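You operate a simulated robot arm through the tools that you are given. There is no shell and no other tool. Be economical: measure what you need, move in short steps, check, and stop when the job is done.

Carry out the task below with a simulated robot arm. There is one attempt and no reset: what you move stays moved.

## Task
Change the pad arms over as the job screen says.
Fine: one arm swung in, the other out; both catches end locked.

It is judged by the outcome, as a careful person would: the job done as asked, and still so three seconds after it is handed in. It fails if anything else is knocked over, pushed out of place, dropped, spilled or broken.

## Robot
A 6-joint arm with a two-finger parallel gripper, fixed in place. Base frame: the origin is at the foot of the arm, x ahead of it, y to its left, z up. Units: mm, degrees, N and s.
With the tool pointing down near the work surface it reaches from about 160 to 740 mm from the base axis. Its first joint turns from -166.0 to 166.0 degrees. Payload 3.91 kg.
The TCP is the grasp point between the finger pads, 30 mm short of the fingertips. In the tool frame z runs along the fingers and y along their closing line. Largest opening 110 mm; finger width 20, thickness 10; the body of the gripper, 48 by 112 mm, starts 55 mm behind the TCP.
Orientation is that of the tool frame in the base frame, as a unit quaternion [x, y, z, w]. With the fingers straight down and closing along the base's y, the tool's x points along the base's -x, its y along +y and its z along -z.

## Interface
- The arm moves only by the tool arm_command. Its argument "commands" is a list of rows, each a list of 7 numbers: the shift along the tool's x, y, z in mm, then the turn, a rotation vector about the tool's x, y, z in rad, then the closure, from 0 (fully open) to 1 (shut). In form: [[tx, ty, tz, ax, ay, az, gripper], ...]. A call has 1 to 10 rows; each row shifts and turns the commanded pose from where the row before left it, along the tool's axes as they then stand. Rows are played at 5 a second. More than 50 mm and 8.6 degrees between two rows, or a gripper value outside its range, and nothing of the call is played. A pose out of reach is approached as far as the arm can. The call stops where the force on the tool passes 90 N (or 10 N more than at its start, if that is more) or the arm is blocked; 0.2 s more then pass. Each finger travels about 45 mm/s and halts on what it meets, pressing with about 41 N; the grip force reading is that of the motor and also rises with nothing between the fingers. The clock runs only during rows and for 0.2 s after the last one: add rows that do not move to give the fingers time. It gives the time, the measured TCP pose, the force on the tool (base axes), the opening and the grip force at its end, in the units of the frame above (readings bear some noise), with the torque about the TCP (base axes, N m) and any sound that the robot's microphone picked up.
- Cameras (640 x 400 px; columns grow to the right, rows downward): "scene" is fixed at [399.3, 499.1, 1649.1]; the picture's right is [-1.00, 0.04, 0.00], its down [0.04, 0.97, -0.23] and it looks along [-0.01, -0.23, -0.97] (base axes); focal length 238 px, centre (320, 200). "wrist" rides on the gripper at [71, 22, -107] in the tool frame; the picture's right is [-0.29, 0.96, 0.00], its down [-0.76, -0.23, -0.61] and it looks along [-0.58, -0.18, 0.79] (tool axes); focal length 243 px, centre (320, 200). There is no depth. A picture from a camera that has moved, and an enlarged one, comes with that camera's place and axes in the base frame and with its lens.
- grab_frame(camera): a new picture of that camera. The clock stands still meanwhile.
- slide_trunk(by): slides the trunk up (or, below 0, down) by that many mm; the arm rides with it, the base frame stays. It gives what a move gives, with no picture.
- zoom(camera, box): a new picture of the part [left, top, right, bottom] of that camera's present view, enlarged. The clock stands still meanwhile.
- close_job(): hands the job in; it is judged then, once.

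Go step by step. Nothing tells you positions but the pictures and the camera data: compare them with the known pose of the tool, close in by small moves and look again before you grip or let go. The budget is 120 turns and 84 pictures, counting those below and the enlarged ones. Unless the task says otherwise, let go and move clear before handing in.

The tools are called after "Request:" as name(argument=value, ...) on one line, values as JSON. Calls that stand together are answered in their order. arm_command: Moves the arm, as the interface text tells. Its arguments: {"type":"object","properties":{"commands":{"type":"array","items":{"type":"array","items":{"type":"number"}}}},"required":["commands"]} The other tools are called the same way: slide_trunk (by) slides the trunk up or down; grab_frame (camera) takes a picture; zoom (camera, box) takes an enlarged picture of a part of a camera's view; close_job () hands the job in.

At the start:

```text
time: 0.0
eef_pos: [220.6, 239.1, 1296.5]
ee_rot: [0.0, 1.0, 0.0, 0.0]
ft_force: [0.5, 0.5, 1.0]
ft_torque: [0.02, -0.01, 0.04]
finger_gap: 109.7
gripper_force: 0.1
trunk travel left (down, up): [-525.0, 65.0]
```

scene: 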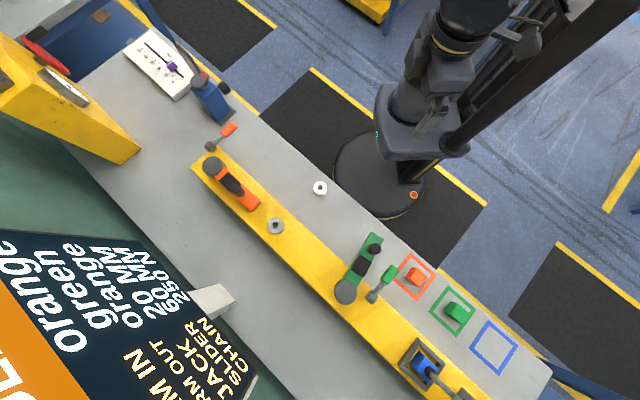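
wrist: 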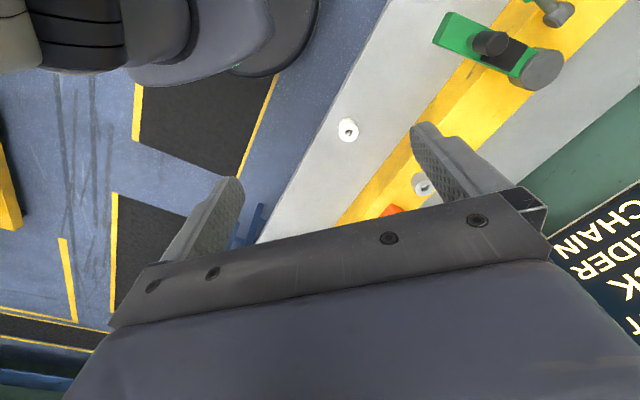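

I see a bench with a yellow beam, an orange arm and a green arm on pivots, each with a lever-like catch beside it, and a job screen. I'll zoom in on the screen and on both arms.

Request:
zoom(camera="scene", box=[0, 220, 260, 400])

Request:
zoom(camera="scene", box=[180, 110, 300, 240])

Request:
zoom(camera="scene", box=[320, 220, 480, 400])

```text
2.22 times, centred on (130, 310) of scene
camera zoom: at [399.3, 499.1, 1649.1], right [-1.0, 0.04, 0.0], down [0.04, 0.97, -0.23], along [-0.01, -0.23, -0.97], focal length 529 px, centre (742, -44)
```

zoom: 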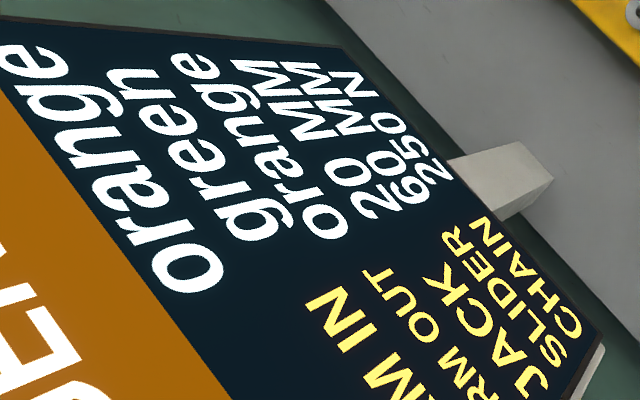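

```text
3.08 times, centred on (240, 175) of scene
camera zoom: at [399.3, 499.1, 1649.1], right [-1.0, 0.04, 0.0], down [0.04, 0.97, -0.23], along [-0.01, -0.23, -0.97], focal length 732 px, centre (566, 277)
```

zoom: 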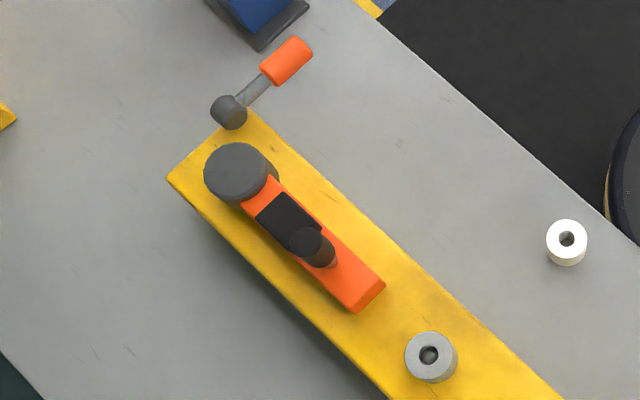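

```text
2.22 times, centred on (400, 310) of scene
camera zoom: at [399.3, 499.1, 1649.1], right [-1.0, 0.04, 0.0], down [0.04, 0.97, -0.23], along [-0.01, -0.23, -0.97], focal length 529 px, centre (142, -44)
```

zoom: 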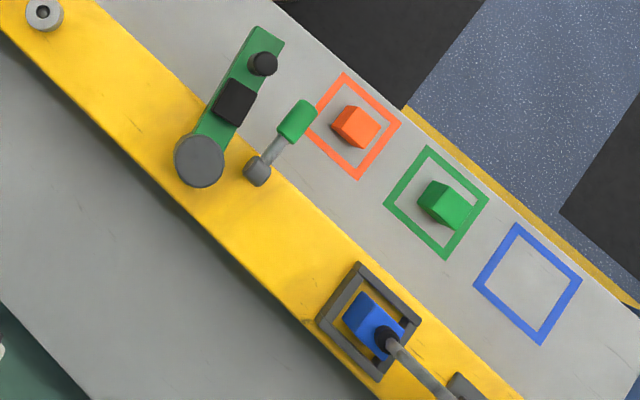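

The screen reads ARM IN orange, ARM OUT green. By triangulation the green pivot is near (330,598,940) and the orange pivot near (727,206,940). I'll move the wrist camera over for a close look at the green arm first.

Request:
arm_command(commands=[[0, 40, 0, 0, 0, -0.15, 0], [0, 40, 0, 0, 0, -0.15, 0], [0, 40, 0, 0, 0, -0.15, 0], [0, 0, 0, 0, 0, -0.15, 0], [0, 0, 0, 0, 0, -0.15, 0], [0, 0, 0, 0, 0, -0.15, 0], [0, 0, 0, 0, 0, -0.15, 0], [0, 0, 0, 0, 0, -0.15, 0], [0, 0, 0, 0, 0, -0.15, 0], [0, 0, 0, 0, 0, -0.15, 0]])

Request:
grab_frame(camera="wrist")

Request:
grab_frame(camera="scene")

```text
time: 2.2
eef_pos: [202.1, 358.0, 1296.9]
ee_rot: [-0.682, 0.731, 0.001, 0.0]
ft_force: [-0.1, -0.4, 0.1]
ft_torque: [0.03, 0.0, -0.01]
finger_gap: 110.2
gripper_force: 0.1
trunk travel left (down, up): [-525.0, 65.0]
```

```text
78 pictures are left
camera wrist: at [177.1, 287.9, 1403.4], right [-0.93, 0.36, 0.0], down [0.28, 0.74, 0.61], along [0.22, 0.57, -0.79], focal length 243 px, centre (320, 200)
```

wrist: 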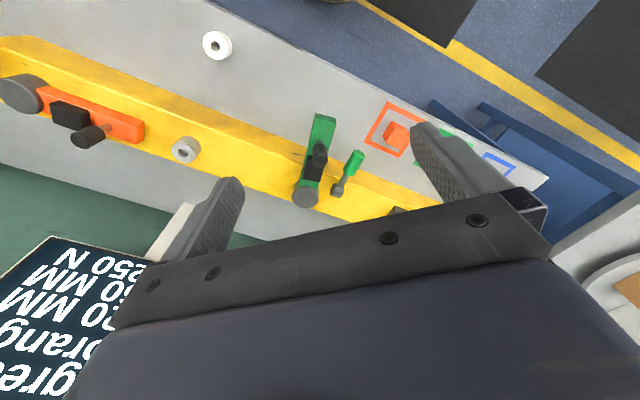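

```text
77 pictures are left
```

scene: 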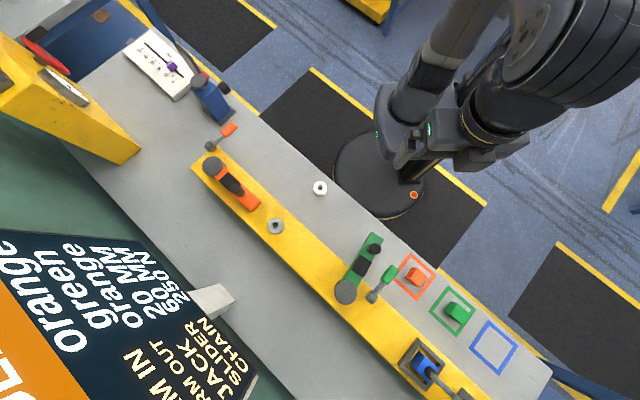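

The wrist camera shows both arms well, so I'll enlarge each one.

Request:
zoom(camera="wrist", box=[270, 95, 390, 215])

Request:
zoom(camera="wrist", box=[0, 30, 220, 190])

```text
3.33 times, centred on (330, 155) of wrist
camera zoom: at [177.1, 287.9, 1403.4], right [-0.93, 0.36, 0.0], down [0.28, 0.74, 0.61], along [0.22, 0.57, -0.79], focal length 809 px, centre (287, 350)
```

zoom: 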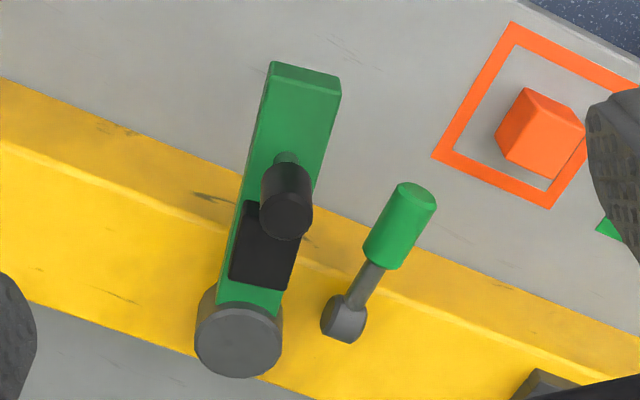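

```text
2.50 times, centred on (110, 110) of wrist
camera zoom: at [177.1, 287.9, 1403.4], right [-0.93, 0.36, 0.0], down [0.28, 0.74, 0.61], along [0.22, 0.57, -0.79], focal length 606 px, centre (845, 425)
```

zoom: 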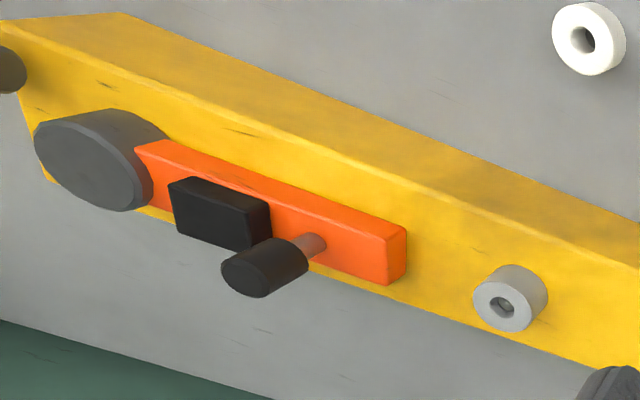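

The arms are clear, but I want to know which direction counts as "in". I'll turn the wrist camera to see the whole job screen.

Request:
arm_command(commands=[[0, 0, 0, 0, 0, 0.14, 0], [0, 0, 0, 0, 0, 0.14, 0], [0, 0, 0, 0, 0, 0.14, 0], [0, 0, 0, 0, 0, 0.14, 0], [0, 0, 0, 0, 0.14, 0, 0], [0, 0, 0, 0, 0.14, 0, 0], [0, 0, 0, 0, 0.14, 0, 0]])

Request:
grab_frame(camera="wrist")

```text
time: 3.8
eef_pos: [190.1, 340.1, 1228.3]
ee_rot: [-0.442, 0.873, -0.093, -0.185]
ft_force: [0.3, -0.1, -0.5]
ft_torque: [-0.01, -0.05, -0.01]
finger_gap: 110.3
gripper_force: 0.1
out of reach, approached as far as the arm can: row 6, 7
trunk travel left (down, up): [-525.0, 65.0]
```

```text
74 pictures are left
camera wrist: at [161.1, 335.7, 1354.3], right [-0.62, 0.78, -0.12], down [0.74, 0.62, 0.25], along [0.27, 0.07, -0.96], focal length 243 px, centre (320, 200)
```

wrist: 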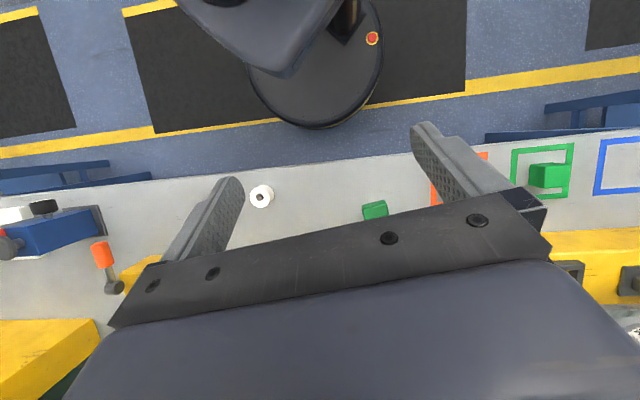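

That tilt went the wrong way, so I'll reverse it to look up toward the screen.

Request:
arm_command(commands=[[0, 0, 0, 0, -0.14, 0, 0], [0, 0, 0, 0, -0.14, 0, 0], [0, 0, 0, 0, -0.14, 0, 0], [0, 0, 0, 0, -0.14, 0, 0], [0, 0, 0, 0, -0.14, 0, 0], [0, 0, 0, 0, -0.14, 0, 0]])

Request:
grab_frame(camera="wrist")

```text
time: 5.2
eef_pos: [191.0, 342.3, 1227.9]
ee_rot: [-0.442, 0.872, 0.095, 0.188]
ft_force: [-0.4, 0.1, 0.6]
ft_torque: [0.01, 0.02, 0.01]
finger_gap: 110.0
gripper_force: 0.1
trunk travel left (down, up): [-525.0, 65.0]
```

```text
73 pictures are left
camera wrist: at [109.4, 265.8, 1296.9], right [-0.62, 0.78, 0.12], down [0.45, 0.22, 0.87], along [0.65, 0.59, -0.49], focal length 243 px, centre (320, 200)
```

wrist: 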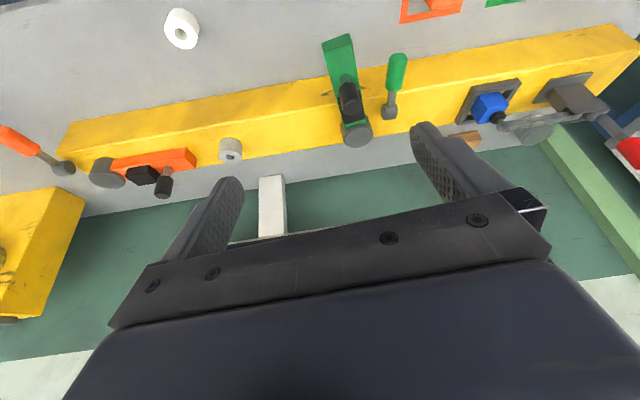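

The view confirms a mirrored pair: orange lies along the beam and green stands across it, with both catch levers level and pointing toward the robot. So orange should go across and green along the beam. I'll level the tool, lower the trunk and look closely at the green catch.

Request:
arm_command(commands=[[0, 0, 0, 0, 0.14, 0, 0], [0, 0, 0, 0, 0.14, 0, 0], [0, 0, 0, 0, 0.14, 0, 0], [0, 0, 0, 0, 0, -0.14, 0], [0, 0, 0, 0, 0, -0.14, 0], [0, 0, 0, 0, 0, -0.14, 0], [0, 0, 0, 0, 0, -0.14, 0]])

Request:
slide_trunk(by=-150)

Request:
arm_command(commands=[[-33, -2, 0, 0, 0, 0, 0], [-33, -2, 0, 0, 0, 0, 0], [-33, -2, 0, 0, 0, 0, 0], [-33, -2, 0, 0, 0, 0, 0], [-33, -2, 0, 0, 0, 0, 0]])

Request:
grab_frame(camera="wrist")

```text
time: 6.8
eef_pos: [190.1, 342.2, 1227.2]
ee_rot: [-0.683, 0.731, 0.0, -0.001]
ft_force: [-0.3, 0.4, -0.2]
ft_torque: [0.0, -0.01, -0.01]
finger_gap: 110.0
gripper_force: 0.1
trunk travel left (down, up): [-525.0, 65.0]
```

```text
time: 8.6
eef_pos: [190.1, 341.5, 1077.0]
ee_rot: [-0.682, 0.731, 0.0, 0.0]
ft_force: [0.8, -0.3, 0.8]
ft_torque: [0.02, -0.01, 0.03]
finger_gap: 109.9
gripper_force: 0.0
trunk travel left (down, up): [-375.0, 215.0]
```

```text
time: 9.8
eef_pos: [211.1, 506.7, 1078.6]
ee_rot: [-0.681, 0.732, 0.0, 0.0]
ft_force: [-0.2, -0.2, 0.2]
ft_torque: [0.02, 0.03, 0.02]
finger_gap: 109.8
gripper_force: 0.0
trunk travel left (down, up): [-375.0, 215.0]
```

```text
72 pictures are left
camera wrist: at [185.5, 435.4, 1185.2], right [-0.93, 0.36, 0.0], down [0.28, 0.74, 0.61], along [0.22, 0.57, -0.79], focal length 243 px, centre (320, 200)
```

wrist: 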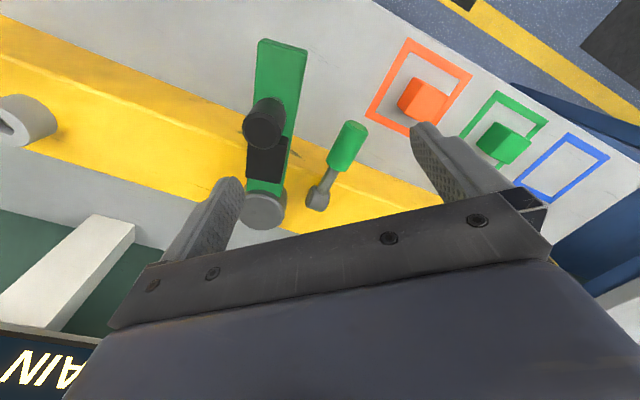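

Request:
zoom(camera="wrist", box=[220, 100, 400, 230])

Request:
zoom(camera="scene", box=[325, 225, 415, 315])

```text
3.08 times, centred on (310, 165) of wrist
camera zoom: at [185.5, 435.4, 1185.2], right [-0.93, 0.36, 0.0], down [0.28, 0.74, 0.61], along [0.22, 0.57, -0.79], focal length 746 px, centre (351, 308)
```

zoom: 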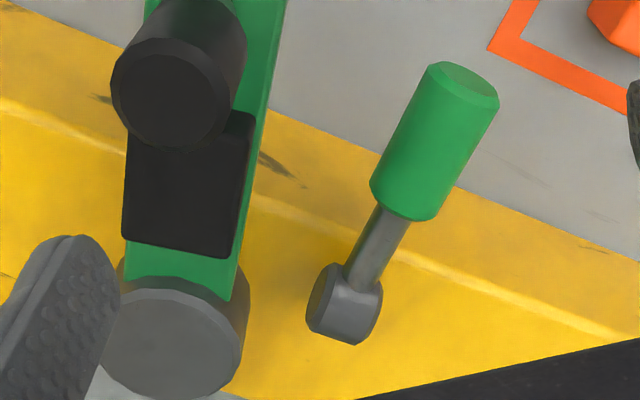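

```text
4.44 times, centred on (370, 270) of scene
camera zoom: at [399.3, 499.1, 1649.1], right [-1.0, 0.04, 0.0], down [0.04, 0.97, -0.23], along [-0.01, -0.23, -0.97], focal length 1057 px, centre (98, -111)
```

zoom: 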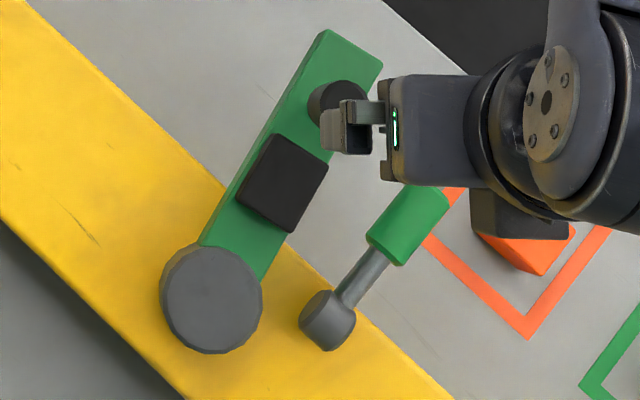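

The hub axis lies parallel to the beam, so the lever swings in a vertical plane and is now laid down (locked, I assume). I place the hub at about (260,618,925) and the tip at (184,547,910). I'll line up above the handle with the fingers closing along the beam.

Request:
arm_command(commands=[[-27, 7, 0, 0, 0, 0, 0], [-28, 7, 0, 0, 0, 0, 0], [0, 0, 0, 0, 0, 0.1432, 0.3], [0, 0, 0, 0, 0, 0.1432, 0.4], [0, 0, 0, 0, 0, 0.1432, 0.42], [0, 0, 0, 0, 0, 0.1432, 0.42], [0, 0, 0, 0, 0, 0.1432, 0.42], [0, 0, 0, 0, 0, 0, 0.42]])

Request:
slide_trunk(by=-80)

Request:
grab_frame(camera="wrist")

Request:
zoom(camera="scene", box=[325, 225, 415, 315])

```text
time: 11.6
eef_pos: [201.4, 561.8, 1076.9]
ee_rot: [-0.381, 0.925, 0.0, 0.0]
ft_force: [0.3, -0.1, -0.1]
ft_torque: [0.01, 0.01, 0.03]
finger_gap: 64.1
gripper_force: 0.0
trunk travel left (down, up): [-375.0, 215.0]
```

```text
time: 12.7
eef_pos: [202.3, 560.9, 998.8]
ee_rot: [-0.382, 0.924, 0.0, -0.001]
ft_force: [0.0, -0.1, 0.4]
ft_torque: [-0.04, 0.02, 0.01]
finger_gap: 63.8
gripper_force: 0.1
trunk travel left (down, up): [-295.0, 295.0]
```

```text
69 pictures are left
camera wrist: at [137.1, 526.2, 1105.2], right [-0.47, 0.88, 0.0], down [0.7, 0.37, 0.61], along [0.54, 0.29, -0.79], focal length 243 px, centre (320, 200)
```

wrist: 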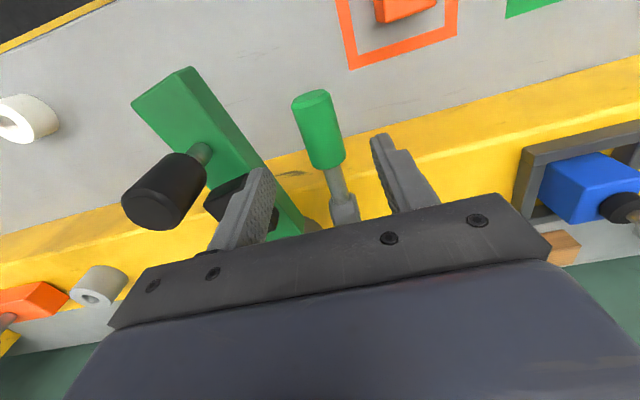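

```text
4.44 times, centred on (370, 270) of scene
camera zoom: at [399.3, 499.1, 1649.1], right [-1.0, 0.04, 0.0], down [0.04, 0.97, -0.23], along [-0.01, -0.23, -0.97], focal length 1057 px, centre (98, -111)
```

zoom: 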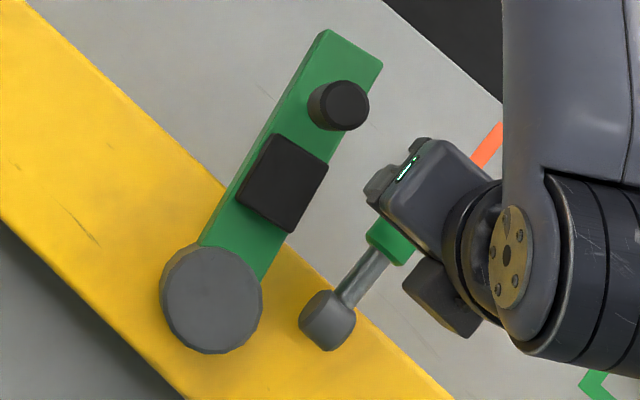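

The TCP is over the handle grip. I'll narrow the fingers to about 50 mm and descend around the handle.

Request:
arm_command(commands=[[0, 0, 0, 0, 0, 0, 0.55], [0, 0, 0, 0, 0, 0, 0.55], [0, 0, 20, 0, 0, 0, 0.55], [0, 0, 20, 0, 0, 0, 0.55]])

Request:
grab_frame(camera="wrist")

```text
time: 13.7
eef_pos: [201.5, 560.8, 956.6]
ee_rot: [-0.382, 0.924, 0.0, 0.0]
ft_force: [-0.2, 0.0, -0.1]
ft_torque: [-0.01, -0.03, 0.0]
finger_gap: 49.6
gripper_force: 0.0
trunk travel left (down, up): [-295.0, 295.0]
```

```text
67 pictures are left
camera wrist: at [137.2, 526.6, 1064.3], right [-0.47, 0.88, 0.0], down [0.7, 0.37, 0.61], along [0.54, 0.29, -0.79], focal length 243 px, centre (320, 200)
```

wrist: 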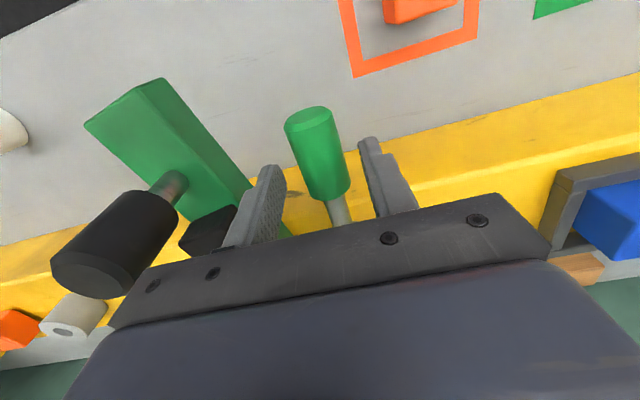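

The handle sits between the fingertips, so I'll go down 27 mm and close.

Request:
arm_command(commands=[[0, 0, 14, 0, 0, 0, 0.55], [0, 0, 13, 0, 0, 0, 0.55], [0, 0, 0, 0, 0, 0, 0.75], [0, 0, 0, 0, 0, 0, 0.9], [0, 0, 0, 0, 0, 0, 0.9]])

Request:
grab_frame(camera="wrist")

```text
time: 14.9
eef_pos: [201.5, 561.4, 930.4]
ee_rot: [-0.382, 0.924, 0.0, 0.0]
ft_force: [-5.6, 7.0, 3.0]
ft_torque: [0.45, 0.15, 0.18]
finger_gap: 28.7
gripper_force: 44.9
trunk travel left (down, up): [-295.0, 295.0]
```

```text
66 pictures are left
camera wrist: at [136.4, 526.2, 1037.2], right [-0.47, 0.88, 0.0], down [0.7, 0.37, 0.61], along [0.54, 0.29, -0.79], focal length 243 px, centre (320, 200)
```

wrist: 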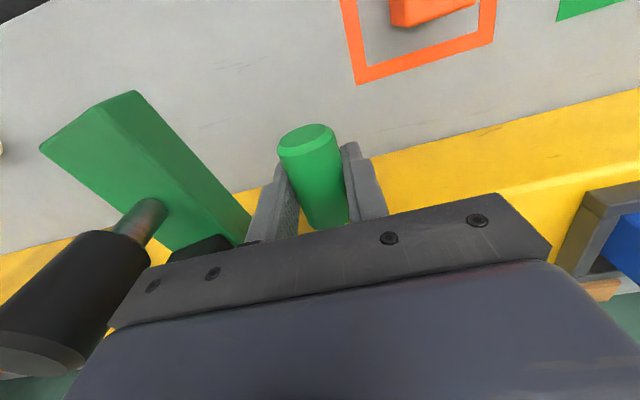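

I've gripped the handle (28.7 mm). Now I'll lift it gently along the arc to test the lever.

Request:
arm_command(commands=[[0.5, 0, -9, 0, 0, 0, 0.9], [0, 0, -9.5, 0, 0, 0, 0.9], [-1.4, 0, -9, 0, 0, 0, 0.9], [-2.3, 0, -9, 0, 0, 0, 0.9]])

Request:
grab_frame(camera="wrist")

```text
time: 15.9
eef_pos: [204.6, 564.9, 966.4]
ee_rot: [-0.383, 0.924, -0.001, -0.001]
ft_force: [-6.4, 4.7, -18.0]
ft_torque: [-0.68, 0.94, 0.21]
finger_gap: 28.3
gripper_force: 44.8
trunk travel left (down, up): [-295.0, 295.0]
```

```text
65 pictures are left
camera wrist: at [139.3, 529.7, 1073.5], right [-0.47, 0.88, 0.0], down [0.7, 0.38, 0.61], along [0.54, 0.28, -0.8], focal length 243 px, centre (320, 200)
```

wrist: 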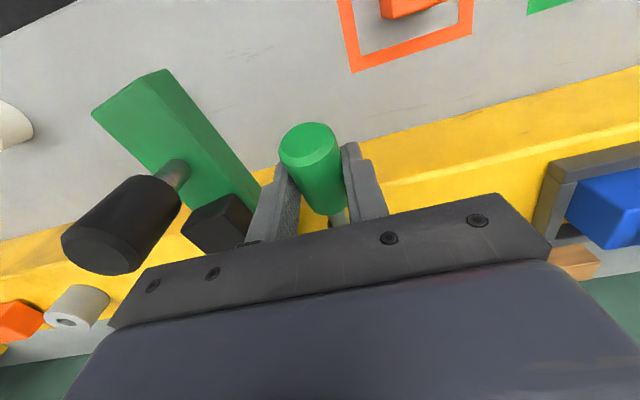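

The lever is moving with moderate resistance, so I'll carry on along the arc.

Request:
arm_command(commands=[[-3, 0, -8, 0, 0, 0, 0.9], [-4, 0, -7.7, 0, 0, 0, 0.9], [-4.7, 0, -7.2, 0, 0, 0, 0.9], [-5.4, 0, -6.7, 0, 0, 0, 0.9], [-6, 0, -6, 0, 0, 0, 0.9], [-6.7, 0, -5.4, 0, 0, 0, 0.9]])

Request:
grab_frame(camera="wrist")

```text
time: 17.3
eef_pos: [216.3, 577.0, 1000.9]
ee_rot: [-0.382, 0.924, 0.001, 0.001]
ft_force: [-19.4, -2.2, -6.9]
ft_torque: [-0.9, 1.24, -0.09]
finger_gap: 28.5
gripper_force: 45.1
out of reach, approached as far as the arm can: row 5, 6
trunk travel left (down, up): [-295.0, 295.0]
```

```text
64 pictures are left
camera wrist: at [152.0, 541.6, 1107.2], right [-0.47, 0.88, 0.0], down [0.7, 0.37, 0.61], along [0.54, 0.29, -0.79], focal length 243 px, centre (320, 200)
```

wrist: 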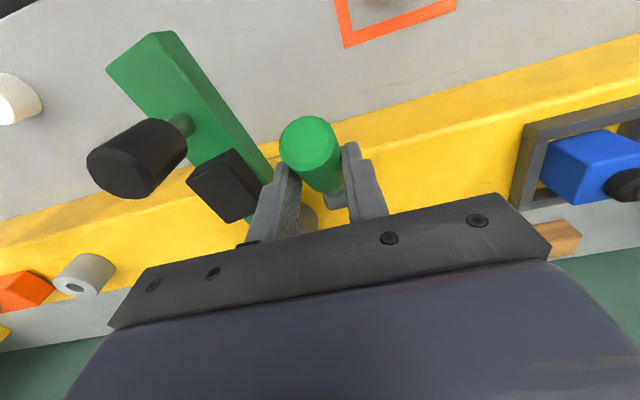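

The lever is at about 45° and the upright tool has hit its reach limit. I'll tilt the tool outward as I continue, which brings the wrist closer to the base.

Request:
arm_command(commands=[[-6.4, 0, -7, 0, -0.1, 0, 0.9], [-7.7, 0, -5, 0, -0.1, 0, 0.9], [-8.7, 0, -2.6, 0, -0.1, 0, 0.9]])

```text
time: 18.1
eef_pos: [237.9, 590.5, 1018.6]
ee_rot: [-0.376, 0.914, 0.057, 0.141]
ft_force: [-0.5, -0.3, 0.3]
ft_torque: [-0.03, -0.01, 0.01]
finger_gap: 11.1
gripper_force: 0.1
trunk travel left (down, up): [-295.0, 295.0]
```

The handle slipped out of the fingers, since the gap is now 11 mm. I'll look at what state the lever is in.

Request:
grab_frame(camera="wrist")

Request:
zoom(camera="scene", box=[325, 225, 415, 315])

```text
63 pictures are left
camera wrist: at [153.0, 535.5, 1099.0], right [-0.48, 0.88, 0.09], down [0.55, 0.22, 0.81], along [0.69, 0.43, -0.58], focal length 243 px, centre (320, 200)
```

wrist: 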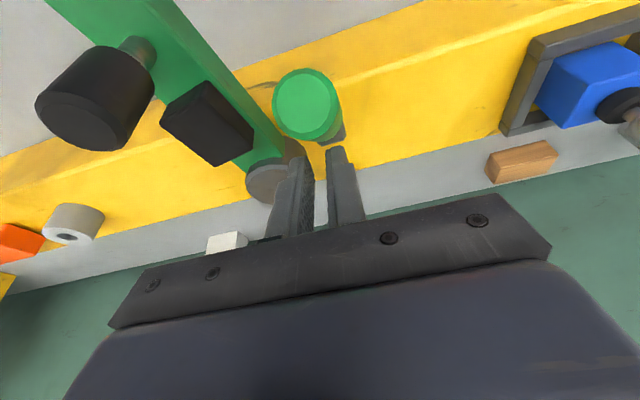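

```text
4.44 times, centred on (370, 270) of scene
camera zoom: at [399.3, 499.1, 1649.1], right [-1.0, 0.04, 0.0], down [0.04, 0.97, -0.23], along [-0.01, -0.23, -0.97], focal length 1057 px, centre (98, -111)
```

zoom: 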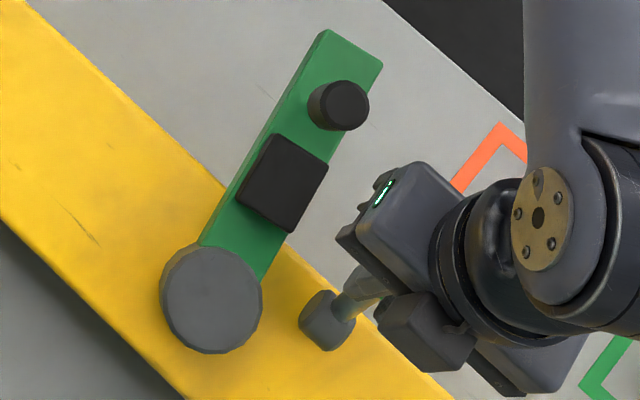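

The lever stayed at about 45°, which may be its stop. I'll check by pushing gently from the robot side with closed fingers, so first I'll go up and around the tip.

Request:
arm_command(commands=[[-11.8, 0, -38.2, 0, 0, 0, 1], [33.4, 0, -10.3, 0, 0, 0, 1], [33.4, 0, -10.3, 0, 0, 0, 1], [9.5, 0, 30.6, 0, 0, 0, 1], [9.5, 0, 30.6, 0, 0, 0, 1]])

Request:
grab_frame(camera="wrist")

```text
time: 19.3
eef_pos: [184.2, 539.6, 991.5]
ee_rot: [-0.378, 0.914, 0.057, 0.138]
ft_force: [1.3, 0.1, 0.9]
ft_torque: [0.02, 0.01, 0.01]
finger_gap: 0.0
gripper_force: 37.6
trunk travel left (down, up): [-295.0, 295.0]
```

```text
61 pictures are left
camera wrist: at [100.0, 484.5, 1072.2], right [-0.48, 0.87, 0.09], down [0.55, 0.22, 0.81], along [0.68, 0.43, -0.59], focal length 243 px, centre (320, 200)
```

wrist: 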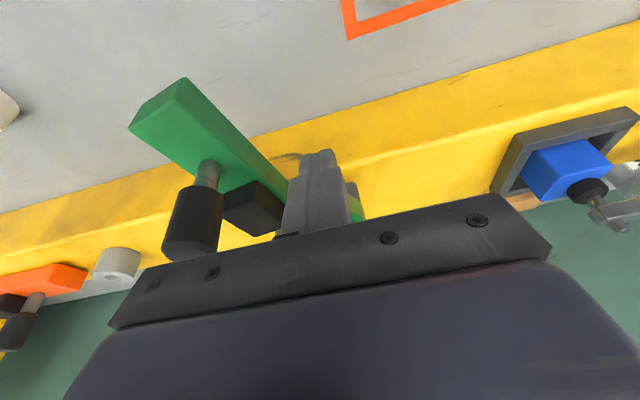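

The fingers are now on the robot side of the lever. I'll push outward in small steps and watch the force.

Request:
arm_command(commands=[[-9.5, 0, 3, 0, 0, 0, 1], [-9.5, 0, 3, 0, 0, 0, 1], [-9.5, 0, 3, 0, 0, 0, 1], [-4.8, 0, 1.5, 0, 0, 0, 1]])

```text
time: 20.3
eef_pos: [210.6, 565.5, 991.6]
ee_rot: [-0.378, 0.914, 0.057, 0.138]
ft_force: [-1.5, -0.7, 0.3]
ft_torque: [0.02, -0.03, -0.02]
finger_gap: 0.1
gripper_force: 37.2
trunk travel left (down, up): [-295.0, 295.0]
```

Request:
arm_command(commands=[[-5, 0, 1.5, 0, 0, 0, 1], [-5, 0, 1.5, 0, 0, 0, 1], [-5, 0, 1.5, 0, 0, 0, 1]])

Request:
grab_frame(camera="wrist")

```text
time: 21.1
eef_pos: [222.5, 576.9, 993.4]
ee_rot: [-0.378, 0.914, 0.057, 0.137]
ft_force: [-1.2, -0.4, 0.4]
ft_torque: [0.02, -0.02, 0.0]
finger_gap: 0.0
gripper_force: 38.0
trunk travel left (down, up): [-295.0, 295.0]
```

```text
60 pictures are left
camera wrist: at [136.5, 522.0, 1073.9], right [-0.48, 0.87, 0.09], down [0.55, 0.22, 0.81], along [0.68, 0.43, -0.59], focal length 243 px, centre (320, 200)
```

wrist: 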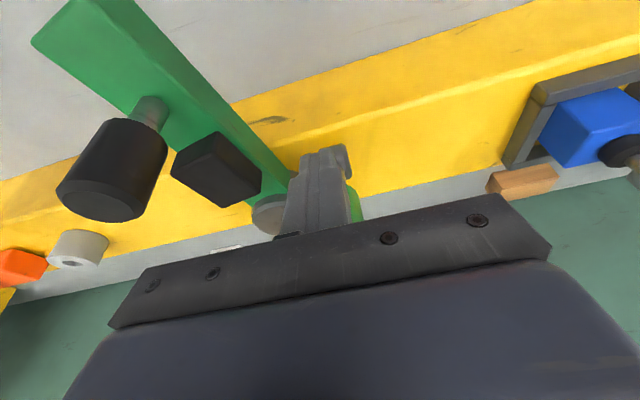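

Almost no force, so the lever either moves freely now or has shifted. I'll check the scene view.

Request:
zoom(camera="scene", box=[325, 225, 415, 315])

```text
4.44 times, centred on (370, 270) of scene
camera zoom: at [399.3, 499.1, 1649.1], right [-1.0, 0.04, 0.0], down [0.04, 0.97, -0.23], along [-0.01, -0.23, -0.97], focal length 1057 px, centre (98, -111)
```

zoom: 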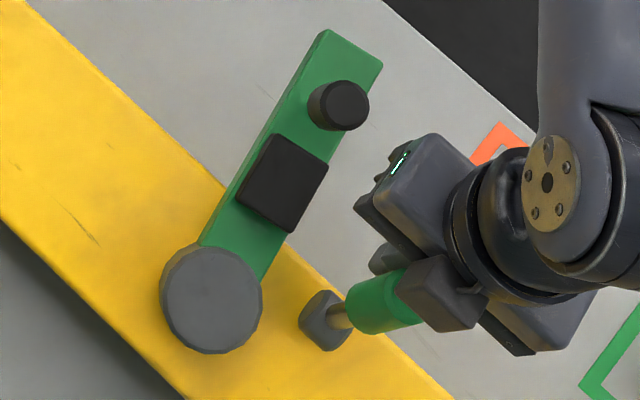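

The lever now stands more upright, so it moves easily. I'll push it further to find its end.

Request:
arm_command(commands=[[-6, 0, 2, 0, 0, 0, 1], [-6, 0, 2, 0, 0, 0, 1], [-6, 0, 2, 0, 0, 0, 1], [-6, 0, 2, 0, 0, 0, 1]])

Request:
grab_frame(camera="wrist")

Request:
zoom(camera="scene", box=[325, 225, 415, 315])

```text
time: 21.9
eef_pos: [222.9, 578.7, 993.6]
ee_rot: [-0.381, 0.915, 0.048, 0.126]
ft_force: [-39.8, -56.4, -2.1]
ft_torque: [1.69, -1.1, 0.2]
finger_gap: 0.2
gripper_force: 38.0
trunk travel left (down, up): [-295.0, 295.0]
stopped in row 3: the force on the tool passed its limit at 98 N (the readings are from after the stop); the commanded pose is now the measured one
```

```text
58 pictures are left
camera wrist: at [139.3, 525.6, 1077.4], right [-0.48, 0.87, 0.07], down [0.56, 0.25, 0.79], along [0.67, 0.42, -0.61], focal length 243 px, centre (320, 200)
```

wrist: 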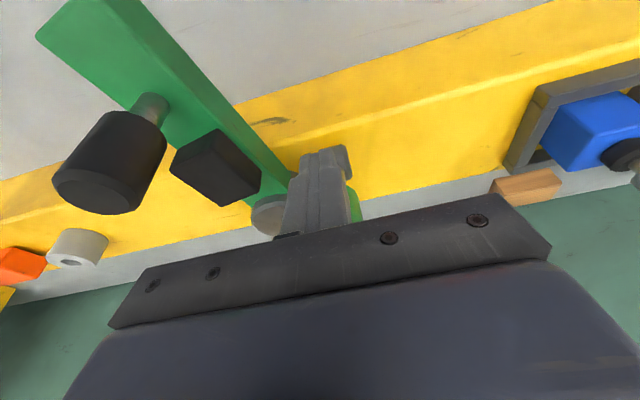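

```text
4.44 times, centred on (370, 270) of scene
camera zoom: at [399.3, 499.1, 1649.1], right [-1.0, 0.04, 0.0], down [0.04, 0.97, -0.23], along [-0.01, -0.23, -0.97], focal length 1057 px, centre (98, -111)
```

zoom: 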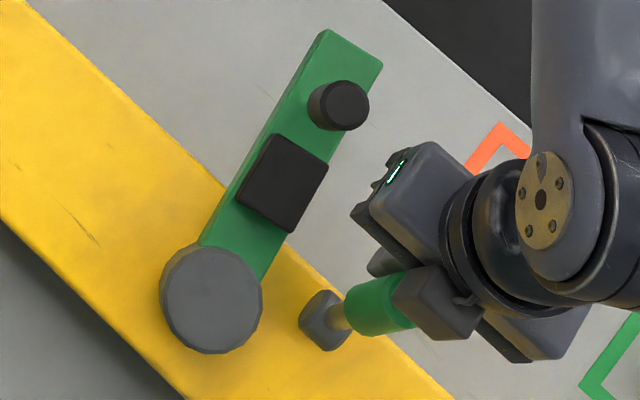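

The lever hit a firm stop, so it's fully open. I'll back off and look.

Request:
arm_command(commands=[[15, 0, -5, 0, 0, 0, 1], [25, 0, -8, 0, 0, 0, 1], [0, 0, -40, 0, 0.1, 0, 0.7], [0, 0, -40, 0, 0.1, 0, 0.5], [0, 0, 0, 0, 0.08, 0, 0.5]])

Request:
grab_frame(camera="wrist")

Request:
zoom(camera="scene", box=[325, 225, 415, 315])

```text
time: 23.1
eef_pos: [182.5, 530.3, 1050.8]
ee_rot: [-0.383, 0.924, -0.002, 0.0]
ft_force: [0.7, -0.6, 0.8]
ft_torque: [0.0, -0.03, 0.02]
finger_gap: 54.9
gripper_force: 0.0
out of reach, approached as far as the arm can: row 4, 5
trunk travel left (down, up): [-295.0, 295.0]
```

```text
56 pictures are left
camera wrist: at [117.5, 494.6, 1158.3], right [-0.47, 0.88, -0.01], down [0.7, 0.38, 0.61], along [0.54, 0.28, -0.79], focal length 243 px, centre (320, 200)
```

wrist: 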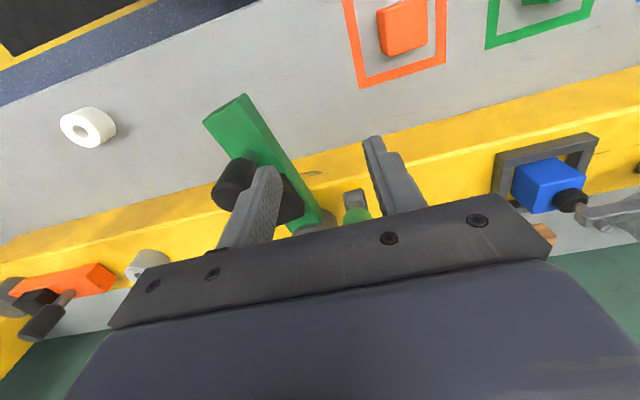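

```text
4.44 times, centred on (370, 270) of scene
camera zoom: at [399.3, 499.1, 1649.1], right [-1.0, 0.04, 0.0], down [0.04, 0.97, -0.23], along [-0.01, -0.23, -0.97], focal length 1057 px, centre (98, -111)
```

zoom: 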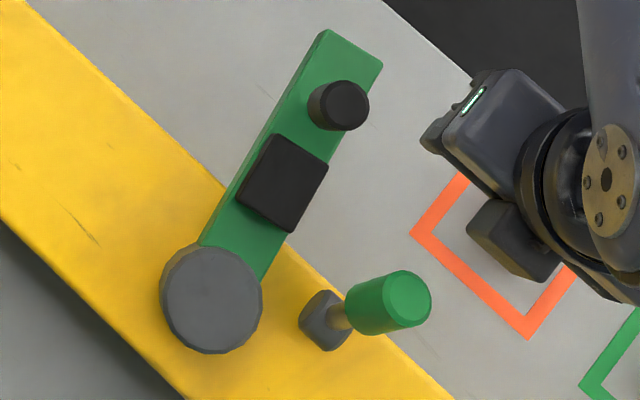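

The green lever is now up and unlocked. Next I'll raise the trunk for reach and line up over the green arm's knob, which I place at about (249,484) with its top near z=1000.

Request:
slide_trunk(by=150)

Request:
arm_command(commands=[[-7.2, -40, 0, 0, 0, 0, 0.45], [-7.3, -39.5, 0, 0, 0, 0, 0.45], [0, 0, 0, 0, 0, -0.131, 0.45], [0, 0, 0, 0, 0, -0.131, 0.45], [0, 0, 0, 0, 0, -0.131, 0.45], [0, 0, 0, 0, 0, -0.131, 0.45], [0, 0, 0, 0, 0, -0.131, 0.45], [0, 0, 0, 0, 0, -0.131, 0.45], [0, 0, 50, 0, 0, 0, 0.45], [0, 0, 50, 0, 0, 0, 0.45]])

Request:
grab_frame(camera="wrist")

```text
time: 24.8
eef_pos: [181.4, 530.6, 1201.5]
ee_rot: [-0.383, 0.924, -0.002, 0.002]
ft_force: [0.5, -0.3, 0.0]
ft_torque: [0.01, 0.0, 0.02]
finger_gap: 55.1
gripper_force: 0.0
trunk travel left (down, up): [-445.0, 145.0]
```

```text
time: 27.0
eef_pos: [249.5, 482.7, 1099.6]
ee_rot: [0.708, -0.706, 0.001, -0.001]
ft_force: [0.7, 0.8, 0.3]
ft_torque: [0.01, 0.0, 0.03]
finger_gap: 60.5
gripper_force: 0.1
trunk travel left (down, up): [-445.0, 145.0]
```

```text
54 pictures are left
camera wrist: at [228.9, 412.3, 1207.8], right [-0.96, 0.29, 0.0], down [0.23, 0.76, 0.61], along [0.18, 0.58, -0.79], focal length 243 px, centre (320, 200)
```

wrist: 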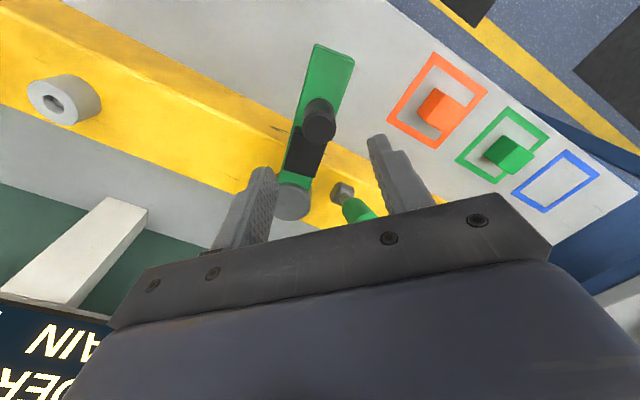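

The knob is centred between the fingers. I'll descend and grip it.

Request:
arm_command(commands=[[-1, -2, 33, 0, 0, 0, 0.45], [0, 0, 33, 0, 0, 0, 0.45], [0, 0, 31, 0, 0, 0, 0.45], [0, 0, 0, 0, 0, 0, 0.7], [0, 0, 0, 0, 0, 0, 0.9], [0, 0, 0, 0, 0, 0, 0.9]])

Request:
grab_frame(camera="wrist")

```text
time: 28.4
eef_pos: [251.4, 484.5, 1003.1]
ee_rot: [0.707, -0.707, 0.002, -0.001]
ft_force: [3.3, 0.2, -2.8]
ft_torque: [0.51, 0.5, 0.14]
finger_gap: 28.6
gripper_force: 39.2
trunk travel left (down, up): [-445.0, 145.0]
```

```text
53 pictures are left
camera wrist: at [231.0, 413.5, 1110.9], right [-0.96, 0.29, 0.0], down [0.23, 0.76, 0.61], along [0.18, 0.58, -0.79], focal length 243 px, centre (320, 200)
```

wrist: 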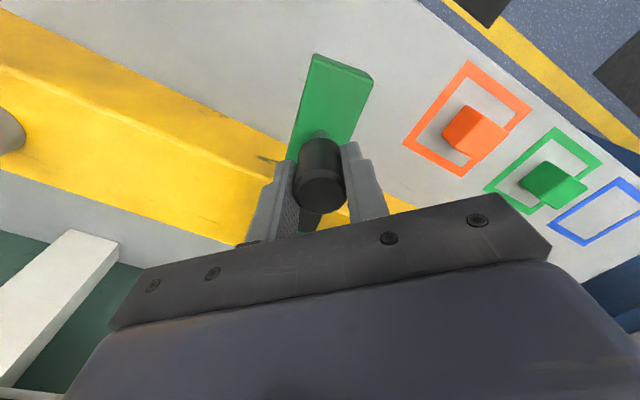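

The knob is held (28.6 mm). I'll start swinging the green arm around its pivot toward the beam line, checking the force.

Request:
arm_command(commands=[[6.8, -10.3, 0, 0, 0, 0, 0.9], [5.6, -11.1, 0, 0, 0, 0, 0.9], [4.7, -11.2, 0, 0, 0, 0, 0.9], [3.6, -11.5, 0, 0, 0, 0, 0.9]])

Request:
grab_frame(camera="scene")

```text
time: 29.4
eef_pos: [296.6, 463.9, 1004.3]
ee_rot: [0.708, -0.707, 0.002, -0.001]
ft_force: [-3.5, -2.5, -2.6]
ft_torque: [-0.35, 1.27, 0.25]
finger_gap: 29.9
gripper_force: 45.4
trunk travel left (down, up): [-445.0, 145.0]
```

```text
52 pictures are left
```

scene: 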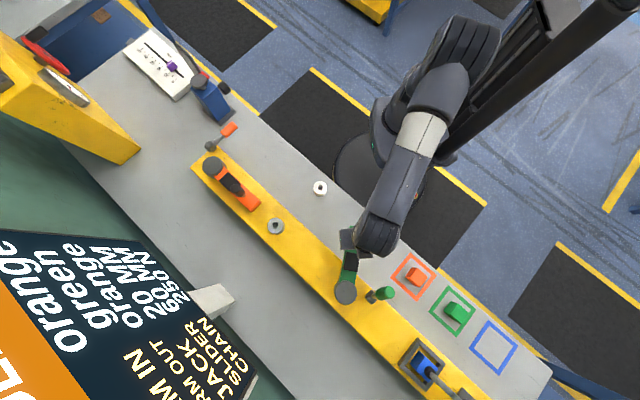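

The arm swings freely, so I'll carry on along the arc.

Request:
arm_command(commands=[[2.6, -11.9, 0, 0, 0, 0, 0.9], [1.6, -12, 0, 0, 0, 0, 0.9], [0.5, -12.1, 0, 0, 0, 0, 0.9], [-0.5, -12.1, 0, 0, 0, 0, 0.9], [-1.6, -12, 0, 0, 0, 0, 0.9], [-2.6, -11.9, 0, 0, 0, 0, 0.9]])

Request:
arm_command(commands=[[-3.6, -11.5, 0, 0, 0, 0, 0.9], [-4.7, -11.2, 0, 0, 0, 0, 0.9], [-5.6, -10.8, 0, 0, 0, 0, 0.9], [-6.5, -10.2, 0, 0, 0, 0, 0.9]])

Request:
grab_frame(camera="scene")

```text
time: 30.8
eef_pos: [369.1, 463.5, 1004.5]
ee_rot: [0.708, -0.706, 0.002, 0.0]
ft_force: [-3.2, -1.1, -4.6]
ft_torque: [-0.38, 1.11, 0.44]
finger_gap: 29.4
gripper_force: 44.7
trunk travel left (down, up): [-445.0, 145.0]
```

```text
time: 31.8
eef_pos: [411.0, 484.5, 1005.0]
ee_rot: [0.707, -0.707, 0.002, -0.001]
ft_force: [-2.4, 0.9, -4.7]
ft_torque: [-0.54, 0.91, -0.04]
finger_gap: 28.5
gripper_force: 44.9
trunk travel left (down, up): [-445.0, 145.0]
```

```text
51 pictures are left
```

scene: 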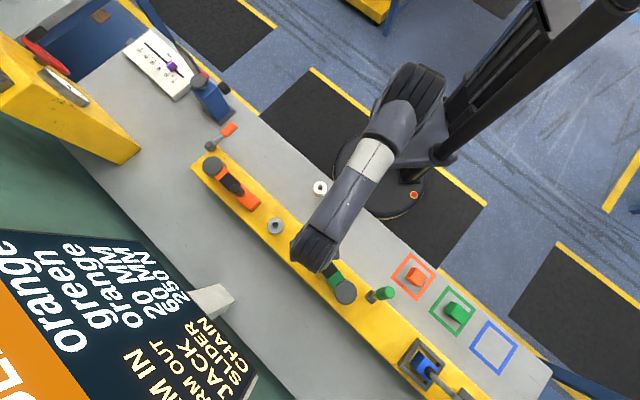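

It's at about -55° now. I'll continue in smaller steps to feel for the stop near the beam line.

Request:
arm_command(commands=[[-4.1, -5.7, 0, 0, 0, 0, 0.9], [-4.3, -5.5, 0, 0, 0, 0, 0.9], [-4.5, -5.3, 0, 0, 0, 0, 0.9], [-3.8, -4.1, 0, 0, 0, 0, 0.9]])

```text
time: 32.8
eef_pos: [431.6, 500.3, 1005.4]
ee_rot: [0.708, -0.706, 0.003, -0.001]
ft_force: [-8.4, -1.6, -2.4]
ft_torque: [-0.38, 1.08, 0.49]
finger_gap: 29.4
gripper_force: 45.6
trunk travel left (down, up): [-445.0, 145.0]
```

Request:
arm_command(commands=[[-2.5, -2.4, 0, 0, 0, 0, 0.9], [-2.5, -2.4, 0, 0, 0, 0, 0.9]])

Request:
grab_frame(camera="wrist")

```text
time: 33.4
eef_pos: [431.9, 502.6, 1005.7]
ee_rot: [0.708, -0.706, 0.003, 0.003]
ft_force: [-37.2, -29.5, -7.5]
ft_torque: [-0.12, -0.34, 0.37]
finger_gap: 29.2
gripper_force: 45.0
trunk travel left (down, up): [-445.0, 145.0]
```

```text
50 pictures are left
camera wrist: at [411.0, 432.1, 1113.4], right [-0.96, 0.29, 0.0], down [0.23, 0.77, 0.6], along [0.17, 0.57, -0.8], focal length 243 px, centre (320, 200)
```

wrist: 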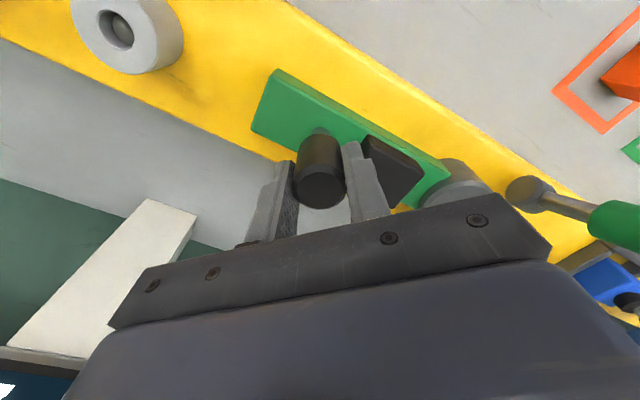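

The arm has met its stop along the beam (about -44°). I'll ease off, let go, lift clear and check.

Request:
arm_command(commands=[[2.2, 2.2, 0, 0, 0, 0, 0.9], [0, 0, 0, 0, 0, 0, 0.5], [0, 0, 0, 0, 0, 0, 0.5], [0, 0, -40, 0, 0, 0, 0.5], [0, 0, -40, 0, 0, 0, 0.5]])

Request:
grab_frame(camera="wrist")

```text
time: 34.6
eef_pos: [434.6, 503.1, 1084.1]
ee_rot: [0.708, -0.707, 0.002, -0.001]
ft_force: [0.3, 0.3, -0.3]
ft_torque: [-0.02, -0.01, 0.0]
finger_gap: 54.8
gripper_force: 0.0
trunk travel left (down, up): [-445.0, 145.0]
```

```text
49 pictures are left
camera wrist: at [413.3, 432.4, 1191.7], right [-0.96, 0.29, 0.0], down [0.23, 0.76, 0.61], along [0.18, 0.58, -0.79], focal length 243 px, centre (320, 200)
```

wrist: 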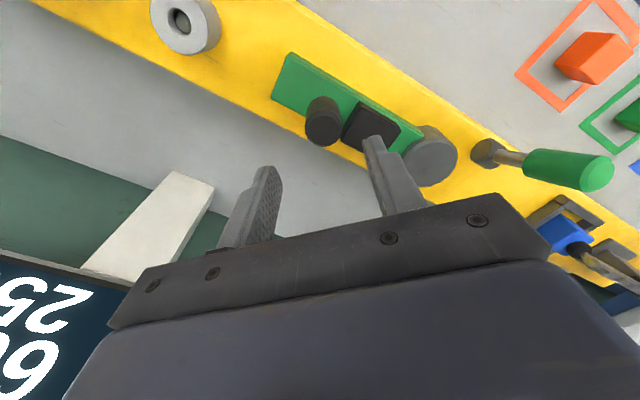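

Green is along the beam. Now I'll move over the green lever, turning the fingers back to close along the beam.

Request:
arm_command(commands=[[-18.6, 39.3, 0, 0, 0, 0, 0.55], [-18.6, 39.3, 0, 0, 0, 0, 0.55], [-18.6, 39.3, 0, 0, 0, 0, 0.55], [-18.6, 39.3, 0, 0, 0, 0, 0.55], [0, 0, 0, 0, 0, 0.131, 0.55], [0, 0, 0, 0, 0, 0.131, 0.55], [0, 0, 0, 0, 0, 0.131, 0.55], [0, 0, 0, 0, 0, 0.131, 0.55], [0, 0, 0, 0, 0, 0.131, 0.55], [0, 0, 0, 0, 0, 0.131, 0.55]])

Request:
grab_frame(camera="wrist")

```text
time: 36.8
eef_pos: [276.4, 578.3, 1085.2]
ee_rot: [-0.382, 0.924, -0.003, 0.001]
ft_force: [0.5, -0.1, 0.2]
ft_torque: [0.0, -0.02, -0.02]
finger_gap: 49.4
gripper_force: 0.1
trunk travel left (down, up): [-445.0, 145.0]
```

```text
48 pictures are left
camera wrist: at [211.7, 543.2, 1191.1], right [-0.47, 0.88, 0.0], down [0.7, 0.37, 0.61], along [0.54, 0.28, -0.79], focal length 243 px, centre (320, 200)
```

wrist: 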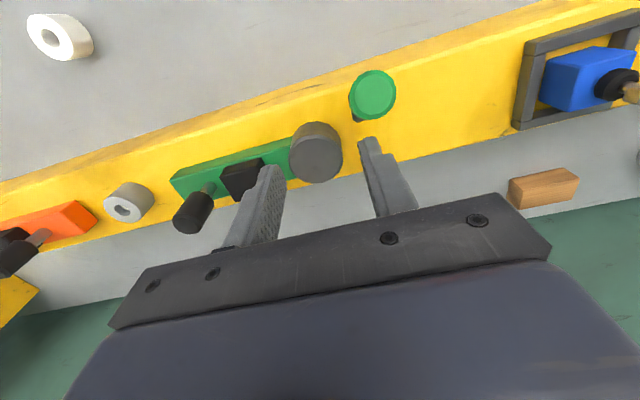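

The lever tip is at about (233,591,1029), so I'll shift over it and descend.

Request:
arm_command(commands=[[13.2, 39.7, 0, 0, 0, 0, 0.55], [0, 0, 15, 0, 0, 0, 0.55]])

Request:
grab_frame(camera="wrist")

```text
time: 37.4
eef_pos: [238.1, 595.5, 1070.5]
ee_rot: [-0.382, 0.924, -0.002, 0.002]
ft_force: [0.3, 0.4, 0.4]
ft_torque: [-0.04, -0.05, 0.01]
finger_gap: 49.4
gripper_force: 0.0
trunk travel left (down, up): [-445.0, 145.0]
```

```text
47 pictures are left
camera wrist: at [172.9, 559.8, 1177.1], right [-0.47, 0.88, 0.0], down [0.7, 0.38, 0.61], along [0.54, 0.28, -0.79], focal length 243 px, centre (320, 200)
```

wrist: 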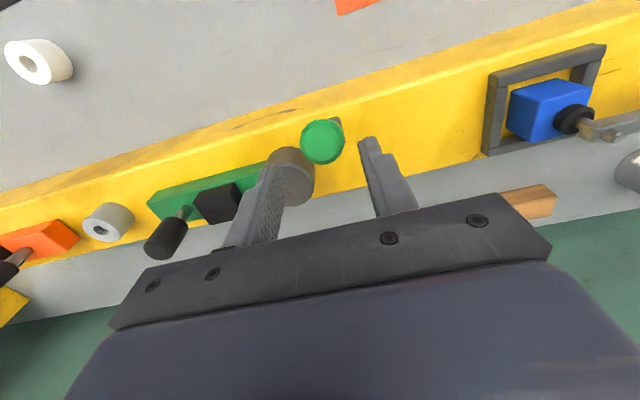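

The lever is centred between the fingers. I'll descend and grip.

Request:
arm_command(commands=[[0, 0, 27, 0, 0, 0, 0.55], [0, 0, 26, 0, 0, 0, 0.55], [0, 0, 0, 0, 0, 0, 0.8], [0, 0, 0, 0, 0, 0, 0.9], [0, 0, 0, 0, 0, 0, 0.9]])

Request:
grab_frame(camera="wrist")

```text
time: 38.6
eef_pos: [236.5, 597.1, 1015.1]
ee_rot: [-0.385, 0.923, -0.001, 0.001]
ft_force: [-17.0, 21.6, -0.7]
ft_torque: [0.79, 0.28, 0.14]
finger_gap: 28.3
gripper_force: 45.2
trunk travel left (down, up): [-445.0, 145.0]
```

```text
46 pictures are left
camera wrist: at [172.0, 561.9, 1122.1], right [-0.47, 0.88, 0.0], down [0.7, 0.38, 0.61], along [0.54, 0.29, -0.79], focal length 243 px, centre (320, 200)
```

wrist: 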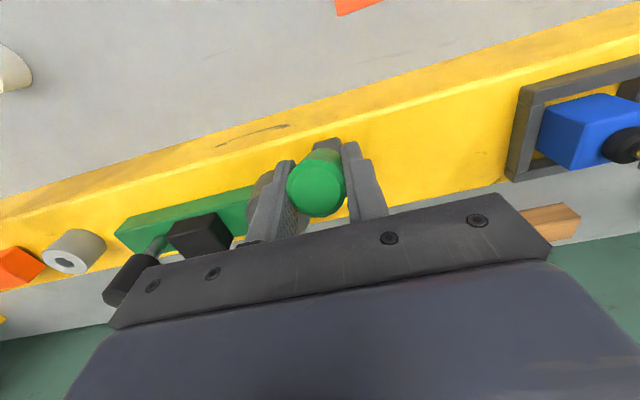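

It's gripped. I'll swing the lever down along its arc, in two stages.

Request:
arm_command(commands=[[6.5, 2, 3.3, 0, 0, 0, 0.9], [6.5, 0, 3.4, 0, 0, 0, 0.9], [5.9, 0, 4.4, 0, 0, 0, 0.9], [5.8, 0, 4.4, 0, 0, 0, 0.9], [5, 0, 5.3, 0, 0, 0, 0.9], [5, 0, 5.4, 0, 0, 0, 0.9], [4, 0, 6.1, 0, 0, 0, 0.9], [4, 0, 6.2, 0, 0, 0, 0.9]])

Request:
grab_frame(camera="wrist")

```text
time: 40.4
eef_pos: [206.7, 567.7, 978.3]
ee_rot: [-0.384, 0.923, -0.001, 0.002]
ft_force: [-12.2, 11.5, 17.9]
ft_torque: [1.51, -0.18, 0.58]
finger_gap: 28.6
gripper_force: 45.3
trunk travel left (down, up): [-445.0, 145.0]
```

```text
45 pictures are left
camera wrist: at [141.5, 532.0, 1085.3], right [-0.47, 0.88, 0.0], down [0.7, 0.38, 0.61], along [0.54, 0.29, -0.79], focal length 243 px, centre (320, 200)
```

wrist: 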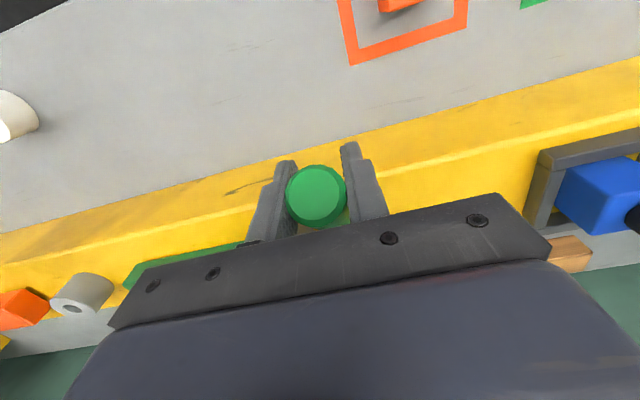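

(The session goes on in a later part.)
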